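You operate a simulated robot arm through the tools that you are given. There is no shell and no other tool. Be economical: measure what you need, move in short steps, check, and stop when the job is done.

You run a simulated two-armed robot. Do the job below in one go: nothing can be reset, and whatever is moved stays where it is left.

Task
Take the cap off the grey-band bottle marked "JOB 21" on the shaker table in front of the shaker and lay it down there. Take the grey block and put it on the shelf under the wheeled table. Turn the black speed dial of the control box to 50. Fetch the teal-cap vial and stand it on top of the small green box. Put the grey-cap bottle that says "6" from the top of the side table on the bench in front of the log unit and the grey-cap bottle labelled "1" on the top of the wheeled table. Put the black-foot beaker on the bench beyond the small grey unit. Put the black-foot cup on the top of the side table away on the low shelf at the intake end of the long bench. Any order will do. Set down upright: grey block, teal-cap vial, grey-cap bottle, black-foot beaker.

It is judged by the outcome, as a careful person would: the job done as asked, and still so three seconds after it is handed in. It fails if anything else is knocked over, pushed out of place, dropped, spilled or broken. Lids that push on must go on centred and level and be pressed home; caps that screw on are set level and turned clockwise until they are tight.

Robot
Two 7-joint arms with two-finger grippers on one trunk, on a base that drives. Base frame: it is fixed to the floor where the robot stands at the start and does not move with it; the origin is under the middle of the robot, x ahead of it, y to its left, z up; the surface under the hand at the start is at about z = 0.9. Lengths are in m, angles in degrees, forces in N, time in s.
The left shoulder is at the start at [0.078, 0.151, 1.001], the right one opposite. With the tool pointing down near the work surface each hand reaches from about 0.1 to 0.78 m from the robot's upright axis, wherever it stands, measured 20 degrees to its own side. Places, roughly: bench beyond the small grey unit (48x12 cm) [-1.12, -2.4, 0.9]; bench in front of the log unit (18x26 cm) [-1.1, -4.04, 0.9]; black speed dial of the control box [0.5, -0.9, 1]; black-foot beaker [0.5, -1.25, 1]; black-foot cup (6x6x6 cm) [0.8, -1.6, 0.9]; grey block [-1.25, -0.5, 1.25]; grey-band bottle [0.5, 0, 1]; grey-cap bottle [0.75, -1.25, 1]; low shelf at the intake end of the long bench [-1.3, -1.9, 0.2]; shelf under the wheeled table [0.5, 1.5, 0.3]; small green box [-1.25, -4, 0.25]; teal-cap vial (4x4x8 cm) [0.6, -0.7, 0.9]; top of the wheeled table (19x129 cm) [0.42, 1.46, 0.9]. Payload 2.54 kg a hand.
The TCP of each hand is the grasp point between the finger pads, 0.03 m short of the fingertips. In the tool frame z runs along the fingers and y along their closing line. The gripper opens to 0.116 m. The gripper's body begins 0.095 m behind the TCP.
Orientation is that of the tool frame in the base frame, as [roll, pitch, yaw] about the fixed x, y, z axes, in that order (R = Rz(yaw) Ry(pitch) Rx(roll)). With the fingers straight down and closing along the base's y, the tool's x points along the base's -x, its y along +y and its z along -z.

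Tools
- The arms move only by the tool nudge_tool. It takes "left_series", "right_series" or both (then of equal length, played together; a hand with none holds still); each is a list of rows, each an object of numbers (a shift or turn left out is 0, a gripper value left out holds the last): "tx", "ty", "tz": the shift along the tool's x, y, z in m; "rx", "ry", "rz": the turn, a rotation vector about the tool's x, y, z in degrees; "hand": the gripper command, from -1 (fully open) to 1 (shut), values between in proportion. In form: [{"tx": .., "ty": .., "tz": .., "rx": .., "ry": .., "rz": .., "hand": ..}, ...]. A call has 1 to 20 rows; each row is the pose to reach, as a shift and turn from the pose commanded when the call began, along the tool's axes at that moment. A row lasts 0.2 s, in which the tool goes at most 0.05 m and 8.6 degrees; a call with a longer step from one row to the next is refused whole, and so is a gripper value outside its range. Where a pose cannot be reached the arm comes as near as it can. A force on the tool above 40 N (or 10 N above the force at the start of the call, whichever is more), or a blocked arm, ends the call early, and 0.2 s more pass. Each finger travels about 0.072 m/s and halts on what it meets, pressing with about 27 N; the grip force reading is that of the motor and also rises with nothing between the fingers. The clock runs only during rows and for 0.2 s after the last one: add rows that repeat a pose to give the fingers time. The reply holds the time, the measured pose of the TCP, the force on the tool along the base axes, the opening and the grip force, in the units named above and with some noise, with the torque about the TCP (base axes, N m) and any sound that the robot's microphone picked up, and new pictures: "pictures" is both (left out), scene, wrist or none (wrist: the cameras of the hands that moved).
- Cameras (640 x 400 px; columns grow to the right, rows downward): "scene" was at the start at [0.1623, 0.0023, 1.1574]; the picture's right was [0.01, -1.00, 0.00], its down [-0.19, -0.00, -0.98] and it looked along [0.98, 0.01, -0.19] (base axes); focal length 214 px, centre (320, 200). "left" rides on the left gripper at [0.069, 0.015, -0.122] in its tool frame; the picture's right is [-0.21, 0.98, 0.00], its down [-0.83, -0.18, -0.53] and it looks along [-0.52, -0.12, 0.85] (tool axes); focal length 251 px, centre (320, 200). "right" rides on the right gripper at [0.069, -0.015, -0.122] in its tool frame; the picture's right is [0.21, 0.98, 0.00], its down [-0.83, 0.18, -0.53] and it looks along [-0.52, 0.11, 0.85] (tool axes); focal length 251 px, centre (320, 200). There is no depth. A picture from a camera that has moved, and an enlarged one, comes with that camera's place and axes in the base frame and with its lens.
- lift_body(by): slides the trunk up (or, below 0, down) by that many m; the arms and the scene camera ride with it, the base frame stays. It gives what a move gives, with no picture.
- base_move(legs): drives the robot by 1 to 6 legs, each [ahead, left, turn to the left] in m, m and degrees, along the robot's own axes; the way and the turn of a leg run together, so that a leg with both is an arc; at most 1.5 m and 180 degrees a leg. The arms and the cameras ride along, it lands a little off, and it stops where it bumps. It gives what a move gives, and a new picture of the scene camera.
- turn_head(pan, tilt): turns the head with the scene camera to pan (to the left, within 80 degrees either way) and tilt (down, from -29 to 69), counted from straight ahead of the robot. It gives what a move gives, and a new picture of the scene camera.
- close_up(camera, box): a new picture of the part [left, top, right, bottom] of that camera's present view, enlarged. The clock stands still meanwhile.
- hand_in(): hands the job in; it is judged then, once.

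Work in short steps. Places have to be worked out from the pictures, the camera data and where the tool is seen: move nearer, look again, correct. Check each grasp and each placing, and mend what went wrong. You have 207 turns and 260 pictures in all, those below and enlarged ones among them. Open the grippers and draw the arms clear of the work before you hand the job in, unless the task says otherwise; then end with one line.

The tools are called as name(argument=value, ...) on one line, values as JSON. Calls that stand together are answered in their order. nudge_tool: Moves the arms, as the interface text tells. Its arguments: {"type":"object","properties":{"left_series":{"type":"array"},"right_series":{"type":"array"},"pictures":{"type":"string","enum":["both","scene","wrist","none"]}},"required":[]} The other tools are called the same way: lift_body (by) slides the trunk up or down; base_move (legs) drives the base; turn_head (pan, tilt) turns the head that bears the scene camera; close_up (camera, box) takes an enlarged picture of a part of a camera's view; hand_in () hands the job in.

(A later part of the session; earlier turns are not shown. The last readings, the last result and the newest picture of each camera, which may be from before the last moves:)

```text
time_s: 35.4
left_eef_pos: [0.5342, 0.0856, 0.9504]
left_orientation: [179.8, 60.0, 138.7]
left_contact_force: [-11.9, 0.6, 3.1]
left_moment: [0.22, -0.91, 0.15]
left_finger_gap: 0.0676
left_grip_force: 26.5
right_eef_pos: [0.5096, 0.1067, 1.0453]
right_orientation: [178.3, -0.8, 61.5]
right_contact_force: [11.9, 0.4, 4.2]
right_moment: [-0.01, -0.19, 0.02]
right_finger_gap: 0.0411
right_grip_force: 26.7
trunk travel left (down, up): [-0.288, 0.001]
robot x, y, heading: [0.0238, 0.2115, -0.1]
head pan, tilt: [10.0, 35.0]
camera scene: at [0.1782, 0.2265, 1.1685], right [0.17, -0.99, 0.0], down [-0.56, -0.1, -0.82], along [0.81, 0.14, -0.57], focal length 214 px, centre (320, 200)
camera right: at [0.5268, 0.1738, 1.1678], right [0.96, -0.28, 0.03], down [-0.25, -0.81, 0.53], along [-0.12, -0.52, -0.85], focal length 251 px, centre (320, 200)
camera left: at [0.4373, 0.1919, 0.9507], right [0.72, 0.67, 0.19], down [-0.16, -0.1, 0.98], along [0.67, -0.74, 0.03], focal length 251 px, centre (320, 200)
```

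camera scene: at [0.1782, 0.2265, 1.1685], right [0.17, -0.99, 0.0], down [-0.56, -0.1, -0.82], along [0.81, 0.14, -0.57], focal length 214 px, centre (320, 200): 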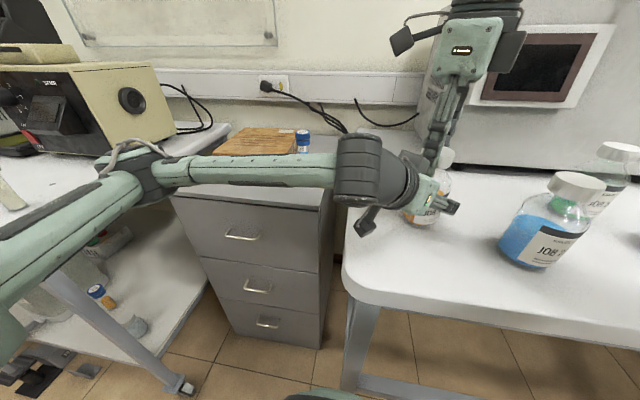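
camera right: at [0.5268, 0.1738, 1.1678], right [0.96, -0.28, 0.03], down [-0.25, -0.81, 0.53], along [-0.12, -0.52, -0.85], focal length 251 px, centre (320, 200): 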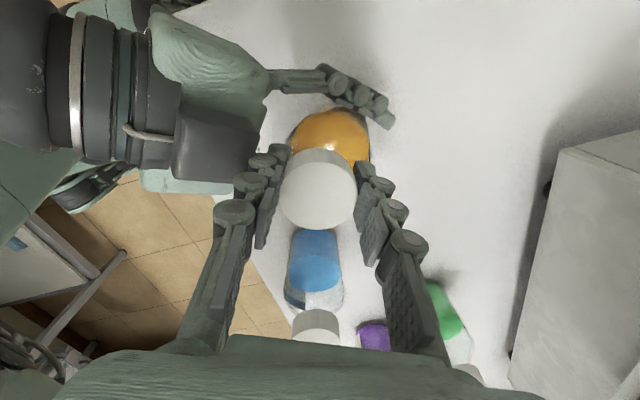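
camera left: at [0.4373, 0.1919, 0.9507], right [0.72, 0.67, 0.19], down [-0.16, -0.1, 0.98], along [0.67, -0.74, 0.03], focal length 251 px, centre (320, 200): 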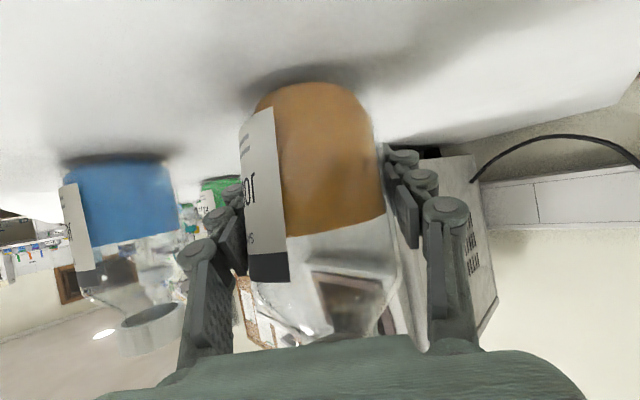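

The bottle is leaned towards the robot. Bring the right hand back over the upright position.

nudge_tool(right_series=[{"tx": -0.001, "ty": 0.009}, {"tx": -0.002, "ty": 0.017}, {"tx": -0.003, "ty": 0.026}, {"tx": -0.004, "ty": 0.034}, {"tx": -0.004, "ty": 0.034}], left_series=[{"hand": 1}, {"hand": 1}, {"hand": 1}, {"hand": 1}, {"hand": 1}], pictures="wrist")

```text
time_s: 36.5
left_eef_pos: [0.5327, 0.0874, 0.9496]
left_orientation: [179.8, 60.2, 138.8]
left_contact_force: [-18.8, -0.8, 6.3]
left_moment: [0.27, -1.52, 0.37]
left_finger_gap: 0.0678
left_grip_force: 27.2
right_eef_pos: [0.5094, 0.1054, 1.0449]
right_orientation: [178.2, -0.6, 61.5]
right_contact_force: [21.7, 1.7, 6.0]
right_moment: [0.0, -0.37, 0.03]
right_finger_gap: 0.0413
right_grip_force: 27.5
right hand out of reach, approached as far as the arm can: row 1, 2, 3, 4, 5
trunk travel left (down, up): [-0.288, 0.001]
robot x, y, heading: [0.0186, 0.2086, -0.2]
head pan, tilt: [10.0, 35.0]
camera right: at [0.5264, 0.1737, 1.1676], right [0.96, -0.28, 0.03], down [-0.25, -0.81, 0.53], along [-0.12, -0.52, -0.85], focal length 251 px, centre (320, 200)
camera left: at [0.4372, 0.1919, 0.9507], right [0.72, 0.67, 0.19], down [-0.16, -0.1, 0.98], along [0.67, -0.74, 0.03], focal length 251 px, centre (320, 200)
```

right: 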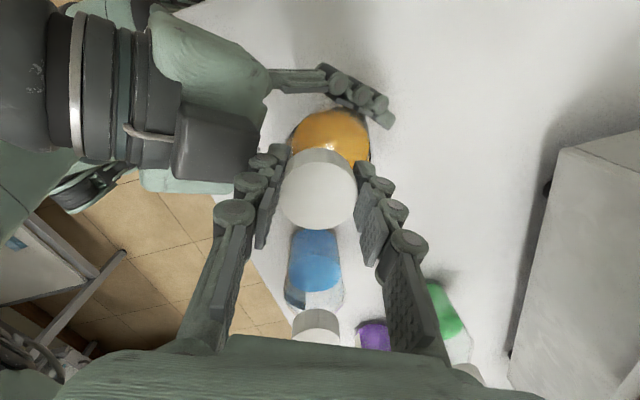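
left: 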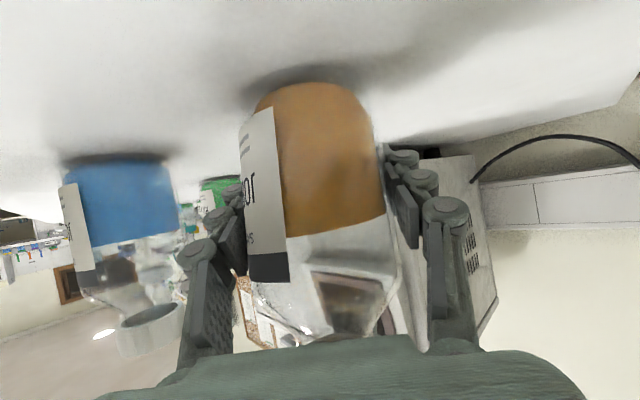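

At the wrist limit; turn back 24° while returning to upright.

nudge_tool(right_series=[{"rz": 8}, {"rz": 16, "tx": -0.001, "ty": 0.008}, {"rz": 24, "tx": -0.002, "ty": 0.017}, {"rz": 24, "tx": -0.003, "ty": 0.026}, {"rz": 24, "tx": -0.004, "ty": 0.034}, {"rz": 24, "tx": -0.004, "ty": 0.034}], left_series=[{"tx": 0}, {"tx": 0}, {"tx": 0}, {"tx": 0}, {"tz": 0.003, "ty": 0.006}, {"tz": 0.003, "ty": 0.006}], pictures="wrist")

```text
time_s: 38.0
left_eef_pos: [0.5375, 0.0882, 0.9489]
left_orientation: [179.9, 60.1, 138.8]
left_contact_force: [0.5, -24.8, 3.4]
left_moment: [1.0, 0.07, 0.15]
left_finger_gap: 0.0682
left_grip_force: 27.3
right_eef_pos: [0.539, 0.0855, 1.0463]
right_orientation: [178.9, -1.3, 37.6]
right_contact_force: [-1.5, 20.1, 4.3]
right_moment: [0.69, 0.2, -0.13]
right_finger_gap: 0.0415
right_grip_force: 27.5
trunk travel left (down, up): [-0.288, 0.001]
robot x, y, heading: [0.0191, 0.2089, -0.0]
head pan, tilt: [10.0, 35.0]
camera right: at [0.5812, 0.1382, 1.1691], right [0.77, -0.64, 0.02], down [-0.56, -0.65, 0.52], along [-0.32, -0.41, -0.86], focal length 251 px, centre (320, 200)
camera left: at [0.4427, 0.194, 0.9494], right [0.72, 0.67, 0.19], down [-0.16, -0.1, 0.98], along [0.67, -0.74, 0.03], focal length 251 px, centre (320, 200)
```

right: 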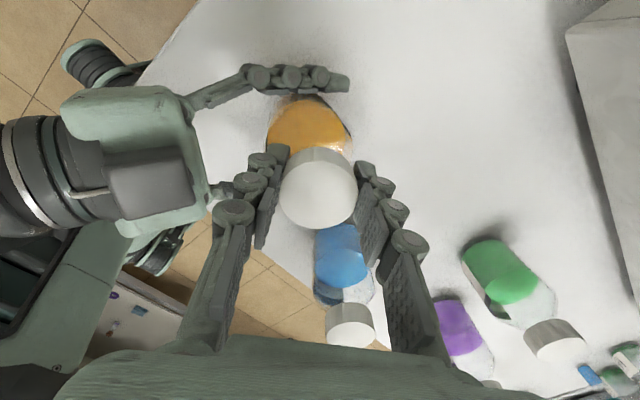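
left: 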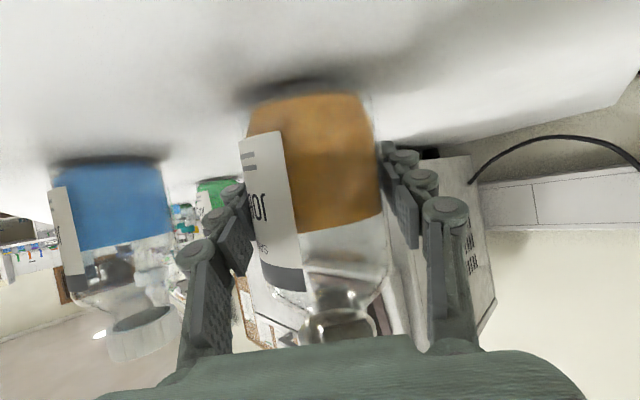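

Relieve the 20 N side load (+y 4 mm) then test a lift of 8 mm.

nudge_tool(right_series=[{"tx": 0.0025, "ty": -0.0032}, {"tx": 0.0025, "ty": -0.0032, "tz": -0.004}, {"tx": 0.0025, "ty": -0.0032, "tz": -0.008}, {"tx": 0.0025, "ty": -0.0032, "tz": -0.008}], left_series=[{"hand": 1}, {"hand": 1}, {"hand": 1}, {"hand": 1}], pictures="wrist")

```text
time_s: 39.0
left_eef_pos: [0.5407, 0.0907, 0.9482]
left_orientation: [179.8, 60.0, 139.1]
left_contact_force: [-3.1, -4.2, 8.8]
left_moment: [-0.07, -0.39, -0.04]
left_finger_gap: 0.0683
left_grip_force: 27.2
right_eef_pos: [0.539, 0.0889, 1.053]
right_orientation: [178.6, -1.3, 37.5]
right_contact_force: [4.4, 2.2, -0.9]
right_moment: [0.06, -0.05, 0.06]
right_finger_gap: 0.0415
right_grip_force: 26.2
trunk travel left (down, up): [-0.288, 0.001]
robot x, y, heading: [0.0225, 0.2102, -0.5]
head pan, tilt: [10.0, 35.0]
camera right: at [0.5815, 0.1416, 1.1771], right [0.76, -0.64, 0.03], down [-0.56, -0.64, 0.52], along [-0.32, -0.41, -0.85], focal length 251 px, centre (320, 200)
camera left: at [0.4436, 0.1953, 0.9487], right [0.72, 0.67, 0.19], down [-0.16, -0.11, 0.98], along [0.68, -0.74, 0.03], focal length 251 px, centre (320, 200)
```

right: 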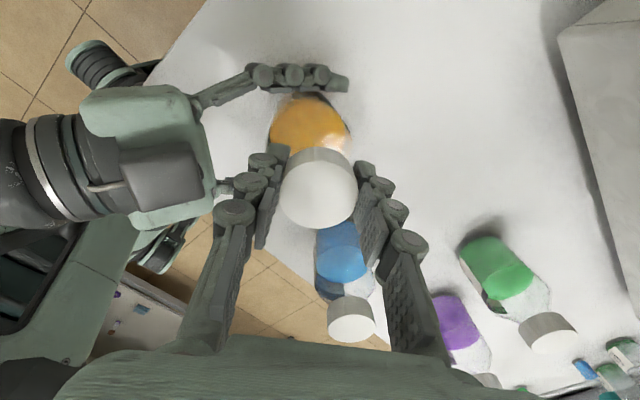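
left: 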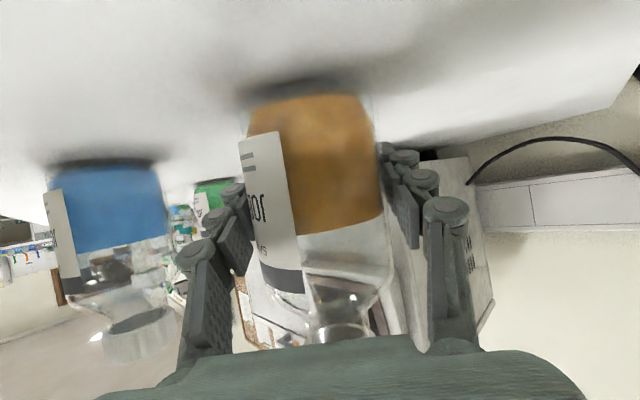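

Vertical force stays near zero; lift another 30 mm and look.

nudge_tool(right_series=[{"tz": -0.008}, {"tz": -0.016}, {"tz": -0.03}], left_series=[{"hand": 1}, {"hand": 1}, {"hand": 1}], pictures="both")

```text
time_s: 39.8
left_eef_pos: [0.5418, 0.0909, 0.9463]
left_orientation: [179.8, 59.9, 139.0]
left_contact_force: [2.1, 1.7, 4.5]
left_moment: [-0.05, -0.19, 0.04]
left_finger_gap: 0.0672
left_grip_force: 26.8
right_eef_pos: [0.5395, 0.0885, 1.0819]
right_orientation: [178.8, -1.1, 37.5]
right_contact_force: [-0.9, -0.2, -1.0]
right_moment: [-0.01, -0.01, -0.02]
right_finger_gap: 0.0413
right_grip_force: 26.7
trunk travel left (down, up): [-0.288, 0.001]
robot x, y, heading: [0.0233, 0.2105, 0.0]
head pan, tilt: [10.0, 35.0]
camera scene: at [0.1786, 0.2265, 1.1683], right [0.17, -0.99, 0.0], down [-0.56, -0.1, -0.82], along [0.81, 0.14, -0.57], focal length 214 px, centre (320, 200)
camera right: at [0.5809, 0.1423, 1.2062], right [0.76, -0.64, 0.02], down [-0.56, -0.65, 0.52], along [-0.32, -0.41, -0.85], focal length 251 px, centre (320, 200)
camera left: at [0.444, 0.1957, 0.9479], right [0.72, 0.67, 0.19], down [-0.16, -0.11, 0.98], along [0.68, -0.74, 0.03], focal length 251 px, centre (320, 200)
```

scene: 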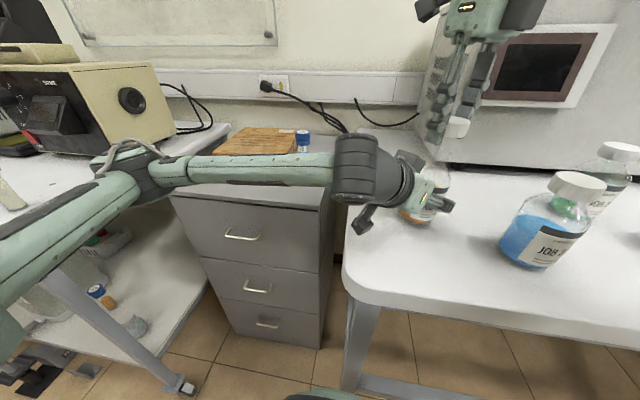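
right: 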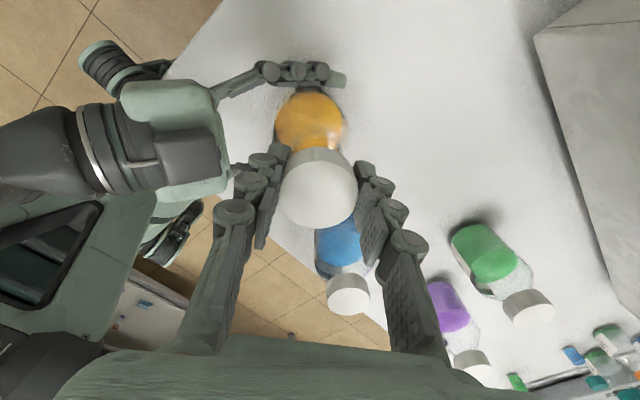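
left: 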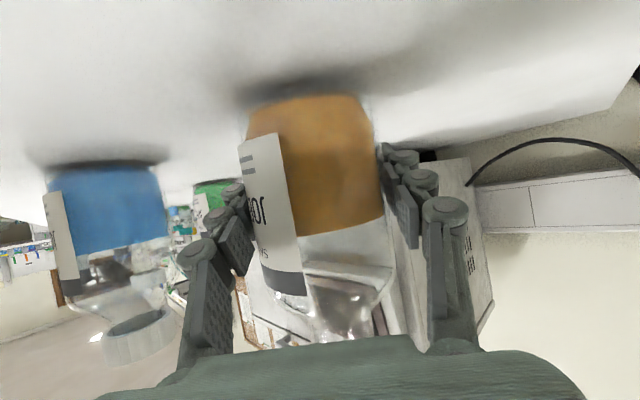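

Cap is off and in the right hand. Lower the left‑held bottle ~5 mm until it seats on the table.

nudge_tool(left_series=[{"tx": 0.0013, "tz": 0.0008}, {"tx": 0.0026, "tz": 0.0015}, {"tx": 0.0039, "tz": 0.0022}, {"tx": 0.0043, "tz": 0.0025}, {"tx": 0.0043, "tz": 0.0025}], right_series=[{"tz": -0.01}, {"tz": -0.02}, {"tz": -0.02}, {"tz": -0.02}, {"tz": -0.02}], pictures="none")

```text
time_s: 41.0
left_eef_pos: [0.5396, 0.0904, 0.9432]
left_orientation: [179.8, 60.2, 138.9]
left_contact_force: [5.2, -2.8, 14.3]
left_moment: [-0.38, -0.33, 0.01]
left_finger_gap: 0.0674
left_grip_force: 27.2
right_eef_pos: [0.5318, 0.0819, 1.1004]
right_orientation: [178.8, -1.3, 37.6]
right_contact_force: [0.0, 0.3, -0.6]
right_moment: [-0.01, 0.03, 0.0]
right_finger_gap: 0.0412
right_grip_force: 27.3
right hand out of reach, approached as far as the arm can: row 2, 3, 4, 5
trunk travel left (down, up): [-0.288, 0.001]
robot x, y, heading: [0.0209, 0.2076, -0.2]
head pan, tilt: [10.0, 35.0]
```

Seated (14 N). Open the left hand and view.

nudge_tool(left_series=[{"hand": 0.2}, {"hand": 0}, {"hand": -0.2}, {"hand": -1}, {"hand": -1}, {"hand": -1}], pictures="wrist")

```text
time_s: 42.4
left_eef_pos: [0.5399, 0.0903, 0.942]
left_orientation: [179.9, 59.9, 139.0]
left_contact_force: [-0.6, 0.5, -0.9]
left_moment: [0.05, 0.04, -0.01]
left_finger_gap: 0.1162
left_grip_force: 0.0
right_eef_pos: [0.5322, 0.082, 1.1005]
right_orientation: [178.7, -1.3, 37.6]
right_contact_force: [0.2, -0.2, 1.0]
right_moment: [-0.04, 0.02, -0.01]
right_finger_gap: 0.0413
right_grip_force: 26.5
trunk travel left (down, up): [-0.288, 0.001]
robot x, y, heading: [0.0228, 0.2101, 0.2]
head pan, tilt: [10.0, 35.0]
camera left: at [0.4439, 0.1957, 0.9428], right [0.72, 0.67, 0.19], down [-0.16, -0.11, 0.98], along [0.68, -0.74, 0.03], focal length 251 px, centre (320, 200)
```

left: 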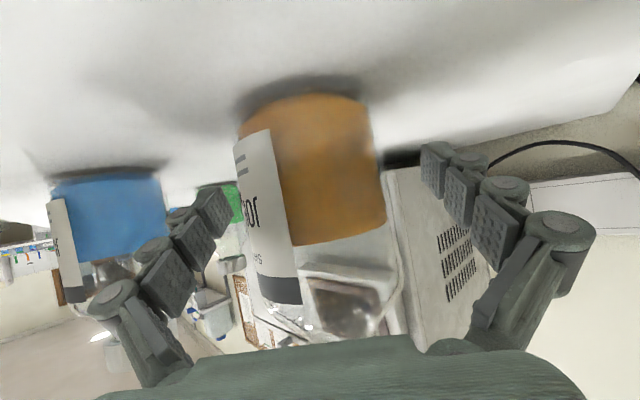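

Bottle stands uncapped. Back the left hand out; then zoom on the cap in the right hand to see how far the tips extend past it.

nudge_tool(left_series=[{"tz": -0.03}, {"tz": -0.06}, {"tz": -0.1}, {"tz": -0.12, "ty": 0.03}, {"tz": -0.12, "ty": 0.07}, {"tz": -0.12, "ty": 0.12}], pictures="none")

close_up(camera="scene", box=[380, 60, 540, 240])

```text
time_s: 43.8
left_eef_pos: [0.541, 0.2503, 0.9999]
left_orientation: [179.8, 60.0, 139.0]
left_contact_force: [0.0, 0.3, 0.4]
left_moment: [0.0, 0.02, -0.05]
left_finger_gap: 0.1158
left_grip_force: 0.0
right_eef_pos: [0.5324, 0.0819, 1.1009]
right_orientation: [178.8, -1.2, 37.5]
right_contact_force: [-0.3, -0.2, -0.6]
right_moment: [-0.04, -0.03, 0.03]
right_finger_gap: 0.0413
right_grip_force: 26.4
trunk travel left (down, up): [-0.288, 0.001]
robot x, y, heading: [0.0225, 0.2092, -0.2]
head pan, tilt: [10.0, 35.0]
```

```text
2.22 times, centred on (460, 150) of scene
camera zoom: at [0.1787, 0.2267, 1.1684], right [0.17, -0.99, 0.0], down [-0.57, -0.1, -0.82], along [0.81, 0.14, -0.57], focal length 477 px, centre (9, 311)
```

zoom: 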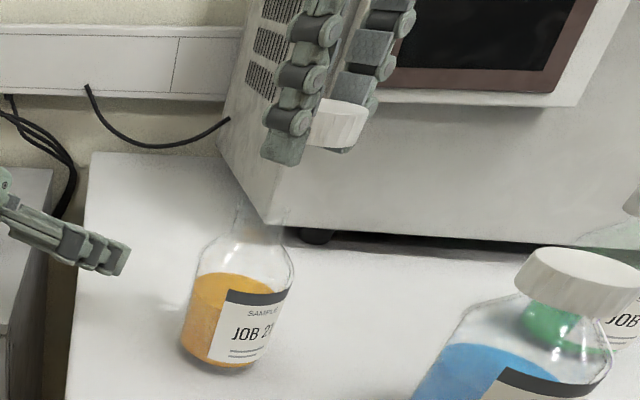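

Cap bottom is only ~5 mm above the fingertips. Carry it to the free spot (0.61, −0.06) in front of the shaker and descend.

nudge_tool(right_series=[{"tx": -0.006, "ty": 0.04}, {"tx": -0.012, "ty": 0.08}, {"tx": -0.018, "ty": 0.12}, {"tx": -0.0246, "ty": 0.16}, {"tx": -0.0246, "ty": 0.16, "tz": 0.04}, {"tx": -0.0246, "ty": 0.16, "tz": 0.08}, {"tx": -0.0246, "ty": 0.16, "tz": 0.12}, {"tx": -0.0246, "ty": 0.16, "tz": 0.14}, {"tx": -0.0246, "ty": 0.16, "tz": 0.14}], pictures="both")

```text
time_s: 45.8
left_eef_pos: [0.5408, 0.2504, 0.9997]
left_orientation: [179.9, 60.0, 139.0]
left_contact_force: [-0.2, 0.5, 0.4]
left_moment: [-0.05, 0.0, 0.02]
left_finger_gap: 0.1158
left_grip_force: 0.0
right_eef_pos: [0.5841, -0.032, 0.9629]
right_orientation: [178.8, -1.4, 37.3]
right_contact_force: [-0.7, 1.2, -1.2]
right_moment: [0.02, 0.0, 0.03]
right_finger_gap: 0.0412
right_grip_force: 27.1
right hand out of reach, approached as far as the arm can: row 3, 4, 5, 6, 7, 8, 9
trunk travel left (down, up): [-0.288, 0.001]
robot x, y, heading: [0.0243, 0.2112, -0.1]
head pan, tilt: [10.0, 35.0]
camera scene: at [0.1785, 0.2262, 1.1684], right [0.17, -0.99, 0.0], down [-0.56, -0.1, -0.82], along [0.81, 0.14, -0.57], focal length 214 px, centre (320, 200)
camera right: at [0.6276, 0.0205, 1.0869], right [0.76, -0.65, 0.03], down [-0.56, -0.64, 0.52], along [-0.32, -0.41, -0.85], focal length 251 px, centre (320, 200)
```

scene: 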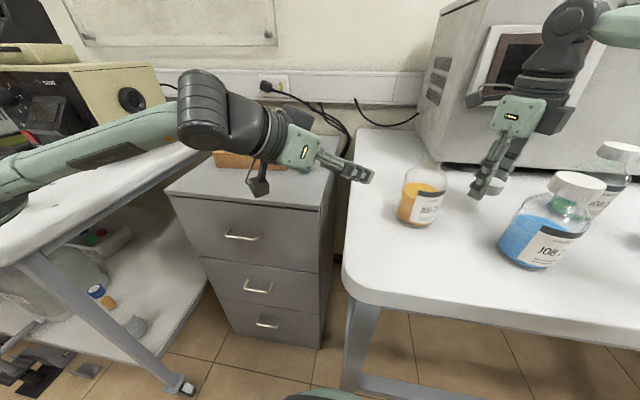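
right: 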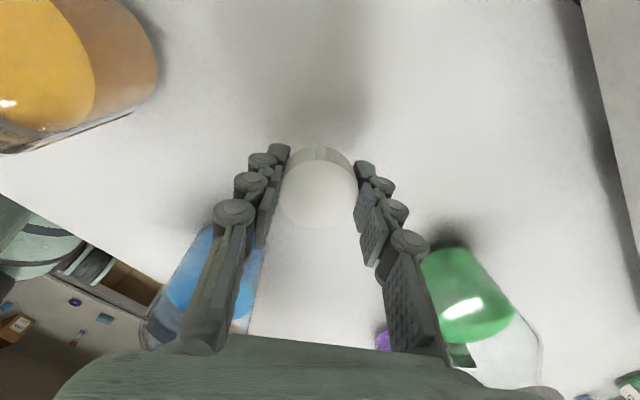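

Spot (0.584, −0.032) is free too. Turn the wrist back 32° and lower to contact.

nudge_tool(right_series=[{"rz": 8}, {"rz": 16}, {"rz": 24}, {"rz": 32}, {"rz": 32, "tz": 0.012}, {"rz": 32, "tz": 0.024}, {"rz": 32, "tz": 0.029}, {"rz": 32, "tz": 0.032}, {"rz": 32, "tz": 0.035}, {"rz": 32, "tz": 0.035}], pictures="wrist")

```text
time_s: 48.0
left_eef_pos: [0.5399, 0.249, 0.9997]
left_orientation: [179.8, 59.9, 138.9]
left_contact_force: [-0.3, 0.6, -1.1]
left_moment: [-0.01, 0.0, -0.01]
left_finger_gap: 0.1157
left_grip_force: 0.0
right_eef_pos: [0.5869, -0.0314, 0.929]
right_orientation: [179.8, -2.0, 5.5]
right_contact_force: [0.5, -1.0, 7.8]
right_moment: [0.2, 0.1, 0.0]
right_finger_gap: 0.0416
right_grip_force: 27.1
trunk travel left (down, up): [-0.288, 0.001]
robot x, y, heading: [0.0256, 0.2126, -0.1]
head pan, tilt: [10.0, 35.0]
camera right: at [0.6513, -0.0102, 1.0545], right [0.31, -0.95, 0.01], down [-0.82, -0.26, 0.51], along [-0.48, -0.17, -0.86], focal length 251 px, centre (320, 200)
```

right: 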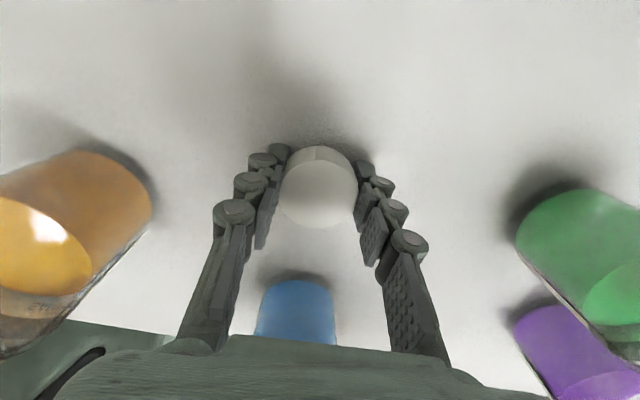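

Contact. Open partly, then rise straight up.

nudge_tool(right_series=[{"hand": 0.2}, {"hand": 0.0}, {"hand": -0.3}, {"hand": -0.5}, {"hand": -0.5, "tz": -0.03}, {"hand": -0.5, "tz": -0.08}, {"hand": -0.5, "tz": -0.12}], pictures="wrist")

```text
time_s: 49.5
left_eef_pos: [0.5406, 0.2495, 1.0]
left_orientation: [179.9, 60.0, 139.0]
left_contact_force: [-0.1, -1.0, 0.0]
left_moment: [-0.02, 0.02, 0.03]
left_finger_gap: 0.1161
left_grip_force: 0.0
right_eef_pos: [0.5845, -0.0311, 1.0466]
right_orientation: [179.6, -1.7, 5.6]
right_contact_force: [0.4, 0.9, -0.2]
right_moment: [0.0, 0.06, 0.02]
right_finger_gap: 0.087
right_grip_force: 0.0
trunk travel left (down, up): [-0.288, 0.001]
robot x, y, heading: [0.0216, 0.2087, 0.1]
head pan, tilt: [10.0, 35.0]
camera right: at [0.6484, -0.0102, 1.1716], right [0.31, -0.95, 0.01], down [-0.82, -0.26, 0.51], along [-0.48, -0.17, -0.86], focal length 251 px, centre (320, 200)
```

right: 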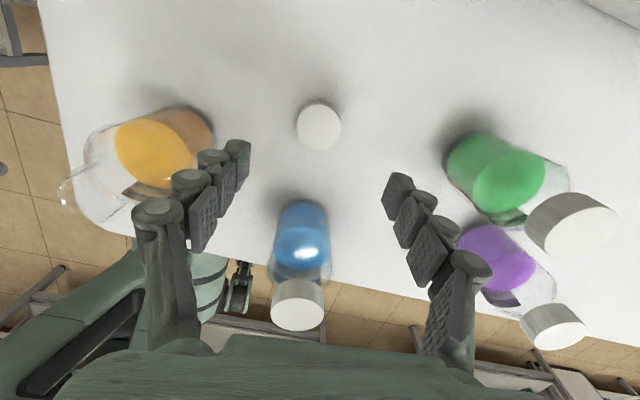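

Cap is laid flat, all bottles upright. Raise the right hand, then back the base off and fold the right hand yaw back.

nudge_tool(right_series=[{"tz": -0.035}, {"tz": -0.07}, {"tz": -0.07, "rz": 8}, {"tz": -0.07, "rz": 16}, {"tz": -0.07, "rz": 24}, {"tz": -0.07, "rz": 32}, {"tz": -0.07, "rz": 40}, {"tz": -0.07, "rz": 48}, {"tz": -0.07, "rz": 56}, {"tz": -0.07, "rz": 64}, {"tz": -0.07, "rz": 72}, {"tz": -0.07, "rz": 80}, {"tz": -0.07, "rz": 88}, {"tz": -0.07, "rz": 96}], left_series=[{"ty": 0.03}, {"ty": 0.06}, {"ty": 0.06}, {"ty": 0.06}, {"ty": 0.06}, {"ty": 0.06}, {"ty": 0.06}, {"ty": 0.06}, {"ty": 0.06}, {"ty": 0.06}, {"ty": 0.06}, {"ty": 0.06}, {"ty": 0.06}, {"ty": 0.06}], pictures="none")

```text
time_s: 52.5
left_eef_pos: [0.5776, 0.2918, 1.0003]
left_orientation: [180.0, 60.0, 138.9]
left_contact_force: [-0.1, 0.5, 0.1]
left_moment: [-0.03, 0.0, 0.0]
left_finger_gap: 0.1158
left_grip_force: 0.1
right_eef_pos: [0.5819, -0.0319, 1.1189]
right_orientation: [-178.3, -0.3, -90.6]
right_contact_force: [-0.8, 0.5, -0.1]
right_moment: [-0.03, 0.02, 0.03]
right_finger_gap: 0.0869
right_grip_force: 0.1
trunk travel left (down, up): [-0.288, 0.001]
robot x, y, heading: [0.0215, 0.2107, -0.1]
head pan, tilt: [10.0, 35.0]
```

Now drive back and to the right, towards the side area, and look.

base_move(legs=[[-0.32, 0, 0], [0, -1.1, 0]])

turn_head(pan=-15, tilt=20)

```text
time_s: 64.9
left_eef_pos: [0.2685, -0.7816, 0.9995]
left_orientation: [179.8, 60.0, 139.7]
left_contact_force: [-0.2, -0.3, 0.4]
left_moment: [0.01, -0.01, 0.0]
left_finger_gap: 0.116
left_grip_force: 0.0
right_eef_pos: [0.2772, -1.106, 1.1171]
right_orientation: [-178.3, -0.2, -89.6]
right_contact_force: [0.2, 0.8, -0.3]
right_moment: [0.0, 0.0, -0.02]
right_finger_gap: 0.0871
right_grip_force: 0.1
trunk travel left (down, up): [-0.288, 0.001]
robot x, y, heading: [-0.2821, -0.8732, 0.5]
head pan, tilt: [10.0, 35.0]
camera scene: at [-0.1293, -0.8528, 1.1684], right [0.18, -0.98, 0.0], down [-0.56, -0.11, -0.82], along [0.81, 0.15, -0.57], focal length 214 px, centre (320, 200)
```

scene: 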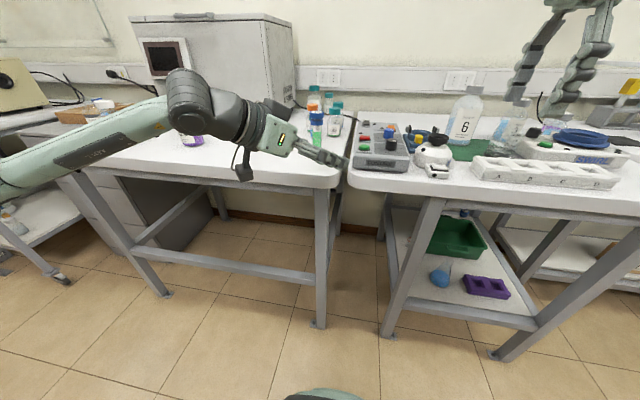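

```text
time_s: 65.8
left_eef_pos: [0.2681, -0.7828, 1.0015]
left_orientation: [180.0, 59.9, 139.8]
left_contact_force: [0.1, 0.1, -0.3]
left_moment: [-0.01, 0.01, -0.01]
left_finger_gap: 0.1158
left_grip_force: 0.1
right_eef_pos: [0.2779, -1.1064, 1.1171]
right_orientation: [-178.3, -0.2, -89.6]
right_contact_force: [0.3, -0.2, 0.2]
right_moment: [-0.01, 0.01, -0.01]
right_finger_gap: 0.0869
right_grip_force: 0.1
trunk travel left (down, up): [-0.288, 0.001]
robot x, y, heading: [-0.2843, -0.8709, 0.6]
head pan, tilt: [-15.0, 20.0]
camera scene: at [-0.1256, -0.892, 1.1922], right [-0.25, -0.97, 0.0], down [-0.33, 0.08, -0.94], along [0.91, -0.23, -0.34], focal length 214 px, centre (320, 200)
```

scene: 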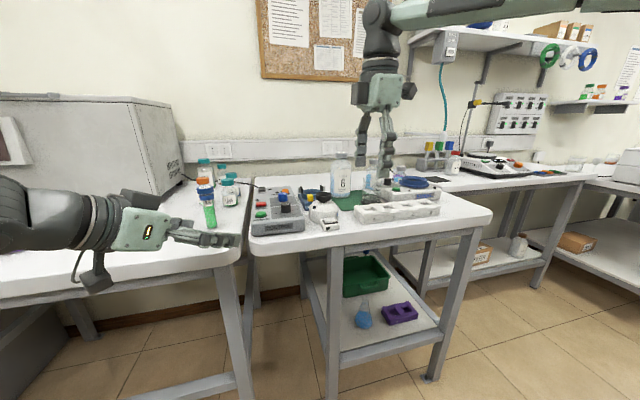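

Zoom on the side table and the vials at the right end of the shaker table.

close_up(camera="scene", box=[240, 140, 450, 260])

close_up(camera="scene", box=[160, 140, 300, 240])

```text
3.05 times, centred on (345, 200) of scene
camera zoom: at [-0.1256, -0.892, 1.1922], right [-0.25, -0.97, 0.0], down [-0.33, 0.08, -0.94], along [0.91, -0.23, -0.34], focal length 654 px, centre (244, 200)
```

zoom: 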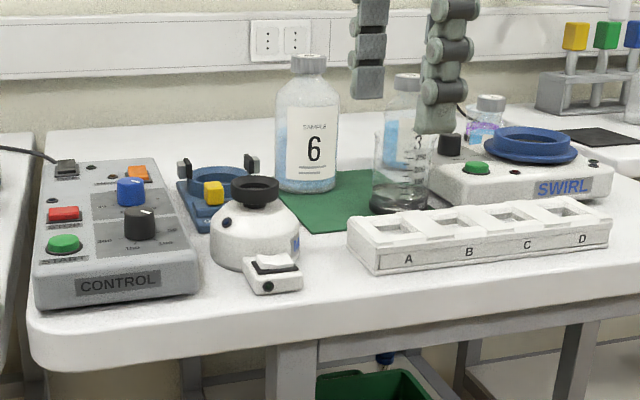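

```text
4.00 times, centred on (230, 190) of scene
camera zoom: at [-0.1256, -0.892, 1.1922], right [-0.25, -0.97, 0.0], down [-0.33, 0.08, -0.94], along [0.91, -0.23, -0.34], focal length 858 px, centre (680, 240)
```

zoom: 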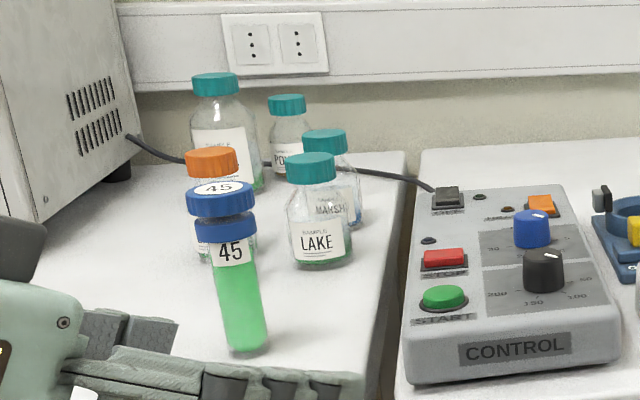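

Several teal caps; I need a nearer view. First fold the left hand upward to pointing down and back so that it clears the vials.

nudge_tool(left_series=[{"tx": -0.008, "ty": -0.007, "tz": -0.015, "ry": 8}, {"tx": -0.016, "ty": -0.015, "tz": -0.03, "ry": 16}, {"tx": -0.024, "ty": -0.022, "tz": -0.045, "ry": 24}, {"tx": -0.032, "ty": -0.029, "tz": -0.059, "ry": 32}, {"tx": -0.04, "ty": -0.036, "tz": -0.074, "ry": 40}, {"tx": -0.048, "ty": -0.044, "tz": -0.089, "ry": 48}, {"tx": -0.056, "ty": -0.051, "tz": -0.103, "ry": 56}, {"tx": -0.056, "ty": -0.051, "tz": -0.103, "ry": 60}, {"tx": -0.13, "ty": -0.051, "tz": -0.146, "ry": 60}], pictures="none")

```text
refused: row 9 steps farther than a row can; nothing moved
```

nudge_tool(left_series=[{"tx": -0.008, "ty": -0.007, "tz": -0.015, "ry": 8}, {"tx": -0.016, "ty": -0.015, "tz": -0.03, "ry": 16}, {"tx": -0.024, "ty": -0.022, "tz": -0.045, "ry": 24}, {"tx": -0.032, "ty": -0.029, "tz": -0.059, "ry": 32}, {"tx": -0.04, "ty": -0.036, "tz": -0.074, "ry": 40}, {"tx": -0.048, "ty": -0.044, "tz": -0.089, "ry": 48}, {"tx": -0.056, "ty": -0.051, "tz": -0.103, "ry": 56}, {"tx": -0.056, "ty": -0.051, "tz": -0.103, "ry": 60}, {"tx": -0.08, "ty": -0.051, "tz": -0.12, "ry": 60}, {"tx": -0.12, "ty": -0.051, "tz": -0.145, "ry": 60}], right_series=[{"rz": 8}, {"rz": 16}, {"rz": 24}, {"rz": 32}, {"rz": 40}, {"rz": 48}, {"rz": 56}, {"rz": 64}, {"rz": 72}, {"rz": 80}], pictures="none")

```text
time_s: 68.0
left_eef_pos: [0.1806, -0.7798, 1.1787]
left_orientation: [179.9, -0.1, 139.8]
left_contact_force: [0.0, -0.5, 0.0]
left_moment: [0.02, 0.0, 0.0]
left_finger_gap: 0.1159
left_grip_force: 0.0
right_eef_pos: [0.2757, -1.1064, 1.1187]
right_orientation: [-179.5, 1.8, -169.9]
right_contact_force: [0.0, -0.9, -0.2]
right_moment: [-0.03, -0.05, -0.03]
right_finger_gap: 0.087
right_grip_force: 0.0
trunk travel left (down, up): [-0.288, 0.001]
robot x, y, heading: [-0.2838, -0.873, 0.4]
head pan, tilt: [-15.0, 20.0]
```

Both hands are high. Drive in to have the control box ahead of the right hand.

base_move(legs=[[0.25, 0.13, 0]])

turn_head(pan=-10, tilt=35)

```text
time_s: 70.0
left_eef_pos: [0.4299, -0.6477, 1.1771]
left_orientation: [179.9, -0.1, 139.6]
left_contact_force: [-0.1, -0.1, 0.6]
left_moment: [-0.04, 0.05, -0.03]
left_finger_gap: 0.116
left_grip_force: 0.1
right_eef_pos: [0.5236, -0.9768, 1.1174]
right_orientation: [-179.5, 1.6, -170.1]
right_contact_force: [-0.5, 0.7, 0.9]
right_moment: [-0.02, 0.03, -0.03]
right_finger_gap: 0.0872
right_grip_force: 0.0
trunk travel left (down, up): [-0.288, 0.001]
robot x, y, heading: [-0.0412, -0.7412, 0.8]
head pan, tilt: [-15.0, 20.0]
camera scene: at [0.1224, -0.7608, 1.1921], right [-0.25, -0.97, 0.0], down [-0.33, 0.09, -0.94], along [0.91, -0.24, -0.34], focal length 214 px, centre (320, 200)
```

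scene: 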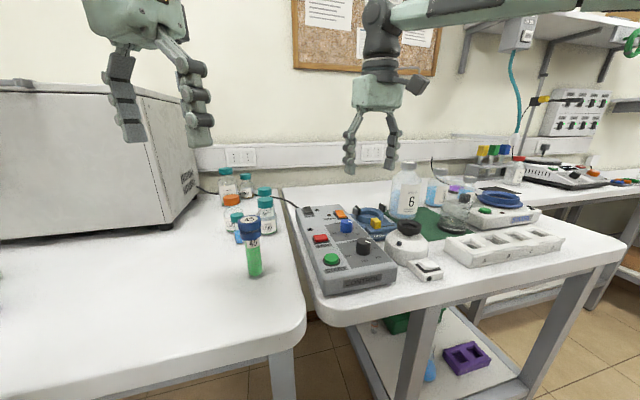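

```text
time_s: 70.8
left_eef_pos: [0.4294, -0.648, 1.1766]
left_orientation: [179.9, 0.1, 139.6]
left_contact_force: [-0.4, 0.0, 0.2]
left_moment: [0.02, 0.01, 0.0]
left_finger_gap: 0.116
left_grip_force: 0.1
right_eef_pos: [0.5232, -0.9773, 1.1175]
right_orientation: [-179.5, 1.6, -170.0]
right_contact_force: [0.1, -0.2, -0.5]
right_moment: [0.0, -0.02, 0.01]
right_finger_gap: 0.0869
right_grip_force: 0.1
trunk travel left (down, up): [-0.288, 0.001]
robot x, y, heading: [-0.0389, -0.741, 0.7]
head pan, tilt: [-10.0, 35.0]
camera scene: at [0.1186, -0.7523, 1.1684], right [-0.17, -0.99, 0.0], down [-0.56, 0.1, -0.82], along [0.81, -0.14, -0.57], focal length 214 px, centre (320, 200)
```

scene: 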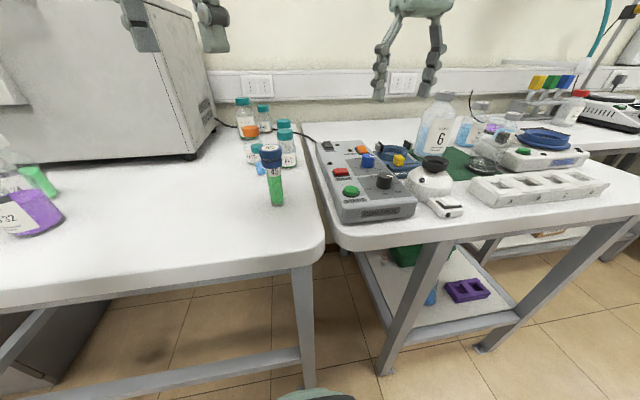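

Zoom in on the control box and the vials.

close_up(camera="scene", box=[310, 130, 430, 230])

close_up(camera="scene", box=[220, 90, 330, 210])

close_up(camera="scene", box=[400, 70, 640, 220])

```text
4.00 times, centred on (370, 180) of scene
camera zoom: at [0.1186, -0.7523, 1.1684], right [-0.17, -0.99, 0.0], down [-0.56, 0.1, -0.82], along [0.81, -0.14, -0.57], focal length 858 px, centre (120, 280)
```

zoom: 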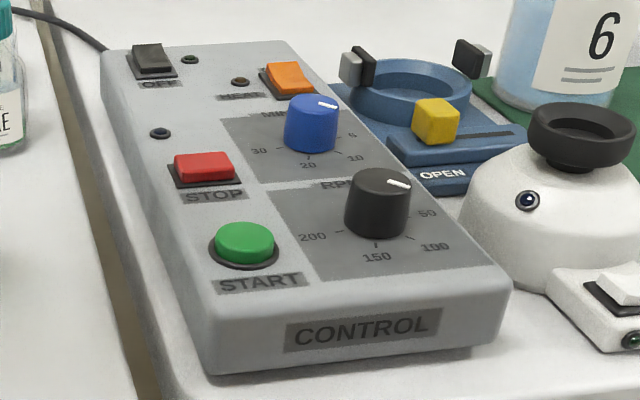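

```text
3.33 times, centred on (275, 150) of scene
camera zoom: at [0.1186, -0.7523, 1.1684], right [-0.17, -0.99, 0.0], down [-0.56, 0.1, -0.82], along [0.81, -0.14, -0.57], focal length 715 px, centre (470, 367)
```

zoom: 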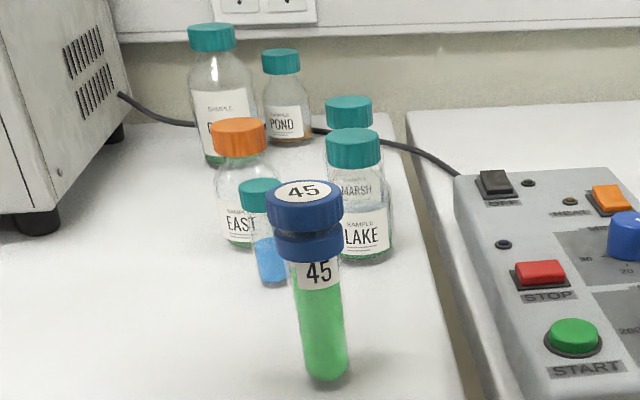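

```text
2.67 times, centred on (520, 145) of scene
camera zoom: at [0.1186, -0.7523, 1.1684], right [-0.17, -0.99, 0.0], down [-0.56, 0.1, -0.82], along [0.81, -0.14, -0.57], focal length 572 px, centre (-213, 347)
```

zoom: 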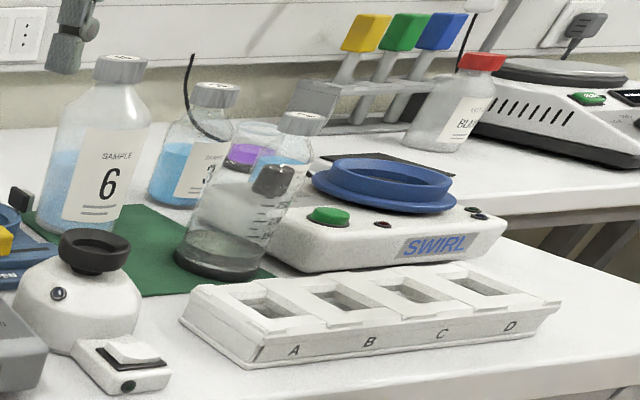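

Teal vial is the small blue-filled one near (0.66, −0.68). The black dial is near (0.45, −0.93); move the right hand above it for a close look.

nudge_tool(right_series=[{"tx": 0.032, "ty": 0.028}, {"tx": 0.064, "ty": 0.057}, {"tx": 0.064, "ty": 0.057}], pictures="wrist")

close_up(camera="right", box=[220, 60, 420, 260])

```text
time_s: 71.6
left_eef_pos: [0.4293, -0.6479, 1.178]
left_orientation: [179.9, -0.1, 139.6]
left_contact_force: [-0.5, 0.0, 0.5]
left_moment: [-0.04, 0.0, 0.0]
left_finger_gap: 0.116
left_grip_force: 0.1
right_eef_pos: [0.4522, -0.9335, 1.1138]
right_orientation: [-179.6, 1.5, -170.1]
right_contact_force: [0.1, 0.4, -0.2]
right_moment: [0.02, 0.01, 0.0]
right_finger_gap: 0.087
right_grip_force: 0.1
trunk travel left (down, up): [-0.288, 0.001]
robot x, y, heading: [-0.0356, -0.7419, 0.4]
head pan, tilt: [-10.0, 35.0]
camera right: at [0.384, -0.9593, 1.2338], right [-0.38, 0.92, -0.01], down [0.77, 0.32, 0.56], along [0.52, 0.2, -0.83], focal length 251 px, centre (320, 200)
```

right: 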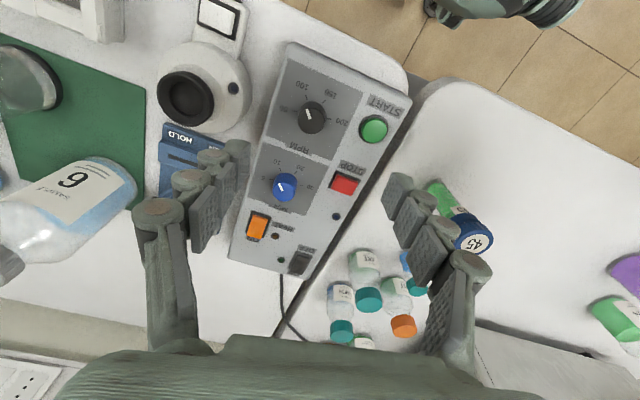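

```text
2.00 times, centred on (320, 160) of right
camera zoom: at [0.384, -0.9593, 1.2338], right [-0.38, 0.92, -0.01], down [0.77, 0.32, 0.56], along [0.52, 0.2, -0.83], focal length 503 px, centre (320, 280)
```

zoom: 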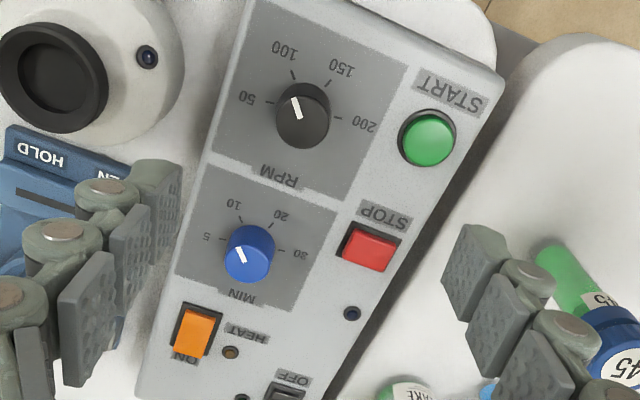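

The dial points at 100; 50 lies about 57° counter‑clockwise (from above). Dial centre ≈ (0.459, −0.942), panel z≈0.949. Descend over it with a partly closed hand.

nudge_tool(right_series=[{"tx": -0.0053, "ty": -0.0091, "hand": 0.05}, {"tx": -0.0053, "ty": -0.0091, "tz": 0.04, "hand": 0.05}, {"tx": -0.0053, "ty": -0.0091, "tz": 0.08, "hand": 0.05}, {"tx": -0.0053, "ty": -0.0091, "tz": 0.1, "hand": 0.05}, {"tx": -0.0053, "ty": -0.0091, "tz": 0.1, "hand": 0.05}], pictures="wrist")

```text
time_s: 72.8
left_eef_pos: [0.4294, -0.6481, 1.1779]
left_orientation: [179.8, 0.0, 139.7]
left_contact_force: [0.1, 0.2, 0.1]
left_moment: [-0.02, -0.06, 0.0]
left_finger_gap: 0.116
left_grip_force: 0.1
right_eef_pos: [0.4598, -0.9382, 1.0143]
right_orientation: [-179.6, 1.8, -170.0]
right_contact_force: [0.8, -1.2, 0.5]
right_moment: [0.04, 0.01, -0.02]
right_finger_gap: 0.0553
right_grip_force: 0.1
trunk travel left (down, up): [-0.288, 0.001]
robot x, y, heading: [-0.0394, -0.7413, 0.3]
head pan, tilt: [-10.0, 35.0]
camera right: at [0.3916, -0.9658, 1.1343], right [-0.38, 0.92, -0.01], down [0.77, 0.32, 0.56], along [0.52, 0.2, -0.83], focal length 251 px, centre (320, 200)
```

right: 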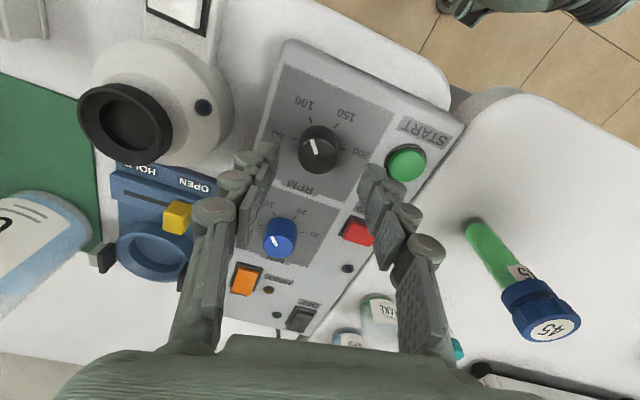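

Dial lies between the fingers. Shift 3 mm back, descend to z≈0.983 and close.

nudge_tool(right_series=[{"tx": 0.003, "tz": 0.015}, {"tx": 0.003, "tz": 0.03}, {"tx": 0.003, "tz": 0.03, "hand": 1}, {"tx": 0.003, "tz": 0.03, "hand": 1}, {"tx": 0.003, "tz": 0.03, "hand": 1}], pictures="wrist")

```text
time_s: 74.0
left_eef_pos: [0.4291, -0.6494, 1.1782]
left_orientation: [179.9, 0.0, 139.6]
left_contact_force: [0.5, 0.0, -0.1]
left_moment: [-0.01, -0.02, 0.0]
left_finger_gap: 0.1158
left_grip_force: 0.2
right_eef_pos: [0.4577, -0.9416, 0.9837]
right_orientation: [-179.5, 1.8, -170.0]
right_contact_force: [0.8, -5.2, -0.1]
right_moment: [-0.29, -0.42, -0.01]
right_finger_gap: 0.0288
right_grip_force: 44.8
trunk travel left (down, up): [-0.288, 0.001]
robot x, y, heading: [-0.0388, -0.7408, 0.4]
head pan, tilt: [-10.0, 35.0]
camera right: at [0.3898, -0.9681, 1.1044], right [-0.38, 0.92, -0.01], down [0.77, 0.32, 0.56], along [0.52, 0.2, -0.83], focal length 251 px, centre (320, 200)
```

right: 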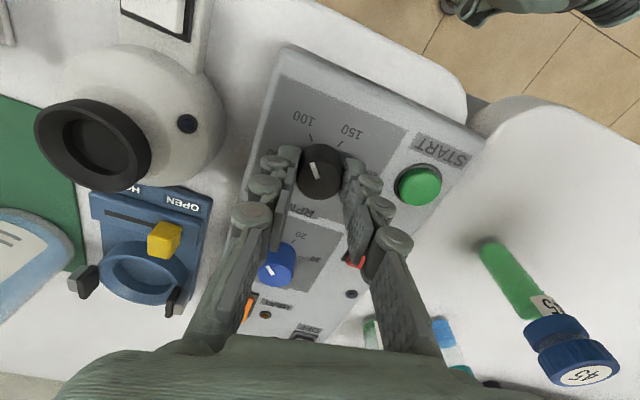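

Gripped. Turn 56° counter‑clockwise.

nudge_tool(right_series=[{"rz": -7}, {"rz": -14}, {"rz": -21}, {"rz": -28}, {"rz": -35}, {"rz": -42}, {"rz": -49}, {"rz": -56}, {"rz": -56}], pictures="wrist")

close_up(camera="right", box=[220, 60, 420, 260])

```text
time_s: 76.0
left_eef_pos: [0.4314, -0.6494, 1.1783]
left_orientation: [179.8, -0.2, 139.6]
left_contact_force: [-0.4, 0.1, 0.7]
left_moment: [0.02, 0.0, 0.02]
left_finger_gap: 0.1163
left_grip_force: 0.0
right_eef_pos: [0.4581, -0.9417, 0.9842]
right_orientation: [-178.4, 0.4, -113.9]
right_contact_force: [-0.9, -3.0, -16.2]
right_moment: [0.52, -0.25, -0.01]
right_finger_gap: 0.0283
right_grip_force: 44.9
trunk travel left (down, up): [-0.288, 0.001]
robot x, y, heading: [-0.0396, -0.7411, 0.2]
head pan, tilt: [-10.0, 35.0]
camera right: at [0.4418, -1.0111, 1.1064], right [-0.98, 0.2, -0.03], down [0.15, 0.83, 0.54], along [0.13, 0.52, -0.84], focal length 251 px, centre (320, 200)
```

right: 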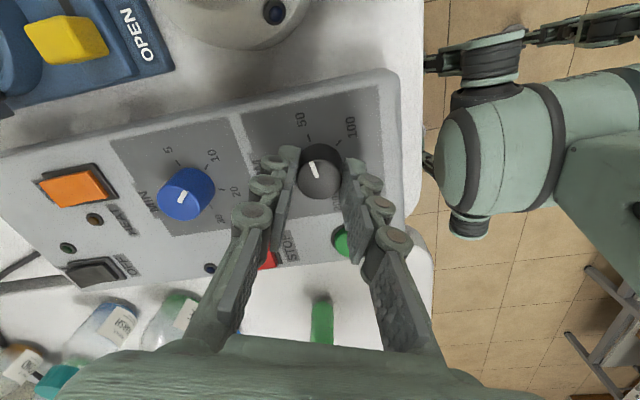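

```text
2.00 times, centred on (320, 160) of right
camera zoom: at [0.4418, -1.0111, 1.1064], right [-0.98, 0.2, -0.03], down [0.15, 0.83, 0.54], along [0.13, 0.52, -0.84], focal length 503 px, centre (320, 280)
```

zoom: 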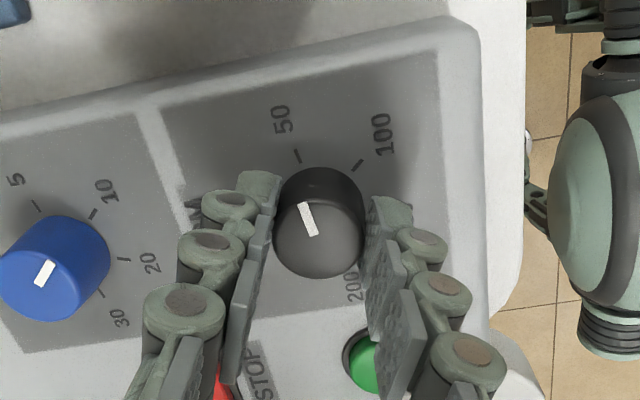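

Pointer is within a few degrees of 50 (slightly short). Turn 2.5° more, release and rise for a clean view.

nudge_tool(right_series=[{"rz": -2.5}, {"rz": -2.5}, {"rz": -2.5, "hand": 0.05}, {"rz": -2.5, "hand": 0.05}, {"rz": -2.5, "hand": -0.05}, {"rz": -2.5, "tz": -0.04}, {"rz": -2.5, "tz": -0.08}, {"rz": -2.5, "tz": -0.1}], pictures="none")

close_up(camera="right", box=[240, 60, 400, 220])

```text
time_s: 77.8
left_eef_pos: [0.4296, -0.6482, 1.1788]
left_orientation: [180.0, 0.1, 139.7]
left_contact_force: [-0.7, 0.6, 0.4]
left_moment: [-0.01, 0.01, -0.02]
left_finger_gap: 0.1159
left_grip_force: 0.0
right_eef_pos: [0.4548, -0.9385, 1.0875]
right_orientation: [-178.4, 0.5, -111.4]
right_contact_force: [0.0, 0.5, -0.6]
right_moment: [0.0, 0.01, -0.01]
right_finger_gap: 0.0608
right_grip_force: 0.1
trunk travel left (down, up): [-0.288, 0.001]
robot x, y, heading: [-0.0399, -0.739, 0.5]
head pan, tilt: [-10.0, 35.0]
```

```text
2.50 times, centred on (320, 140) of right
camera zoom: at [0.4403, -1.009, 1.2097], right [-0.99, 0.16, -0.03], down [0.12, 0.84, 0.53], along [0.11, 0.52, -0.84], focal length 629 px, centre (320, 350)
```

zoom: 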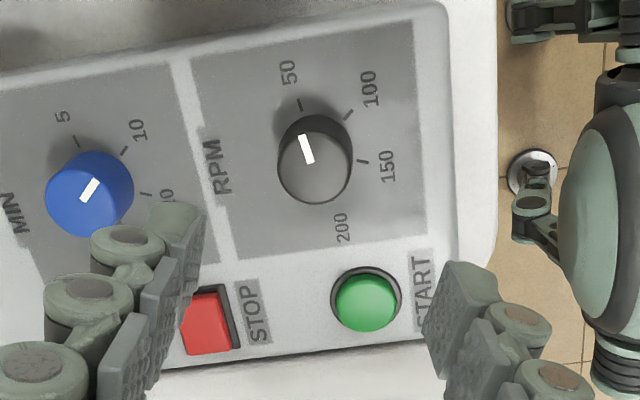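

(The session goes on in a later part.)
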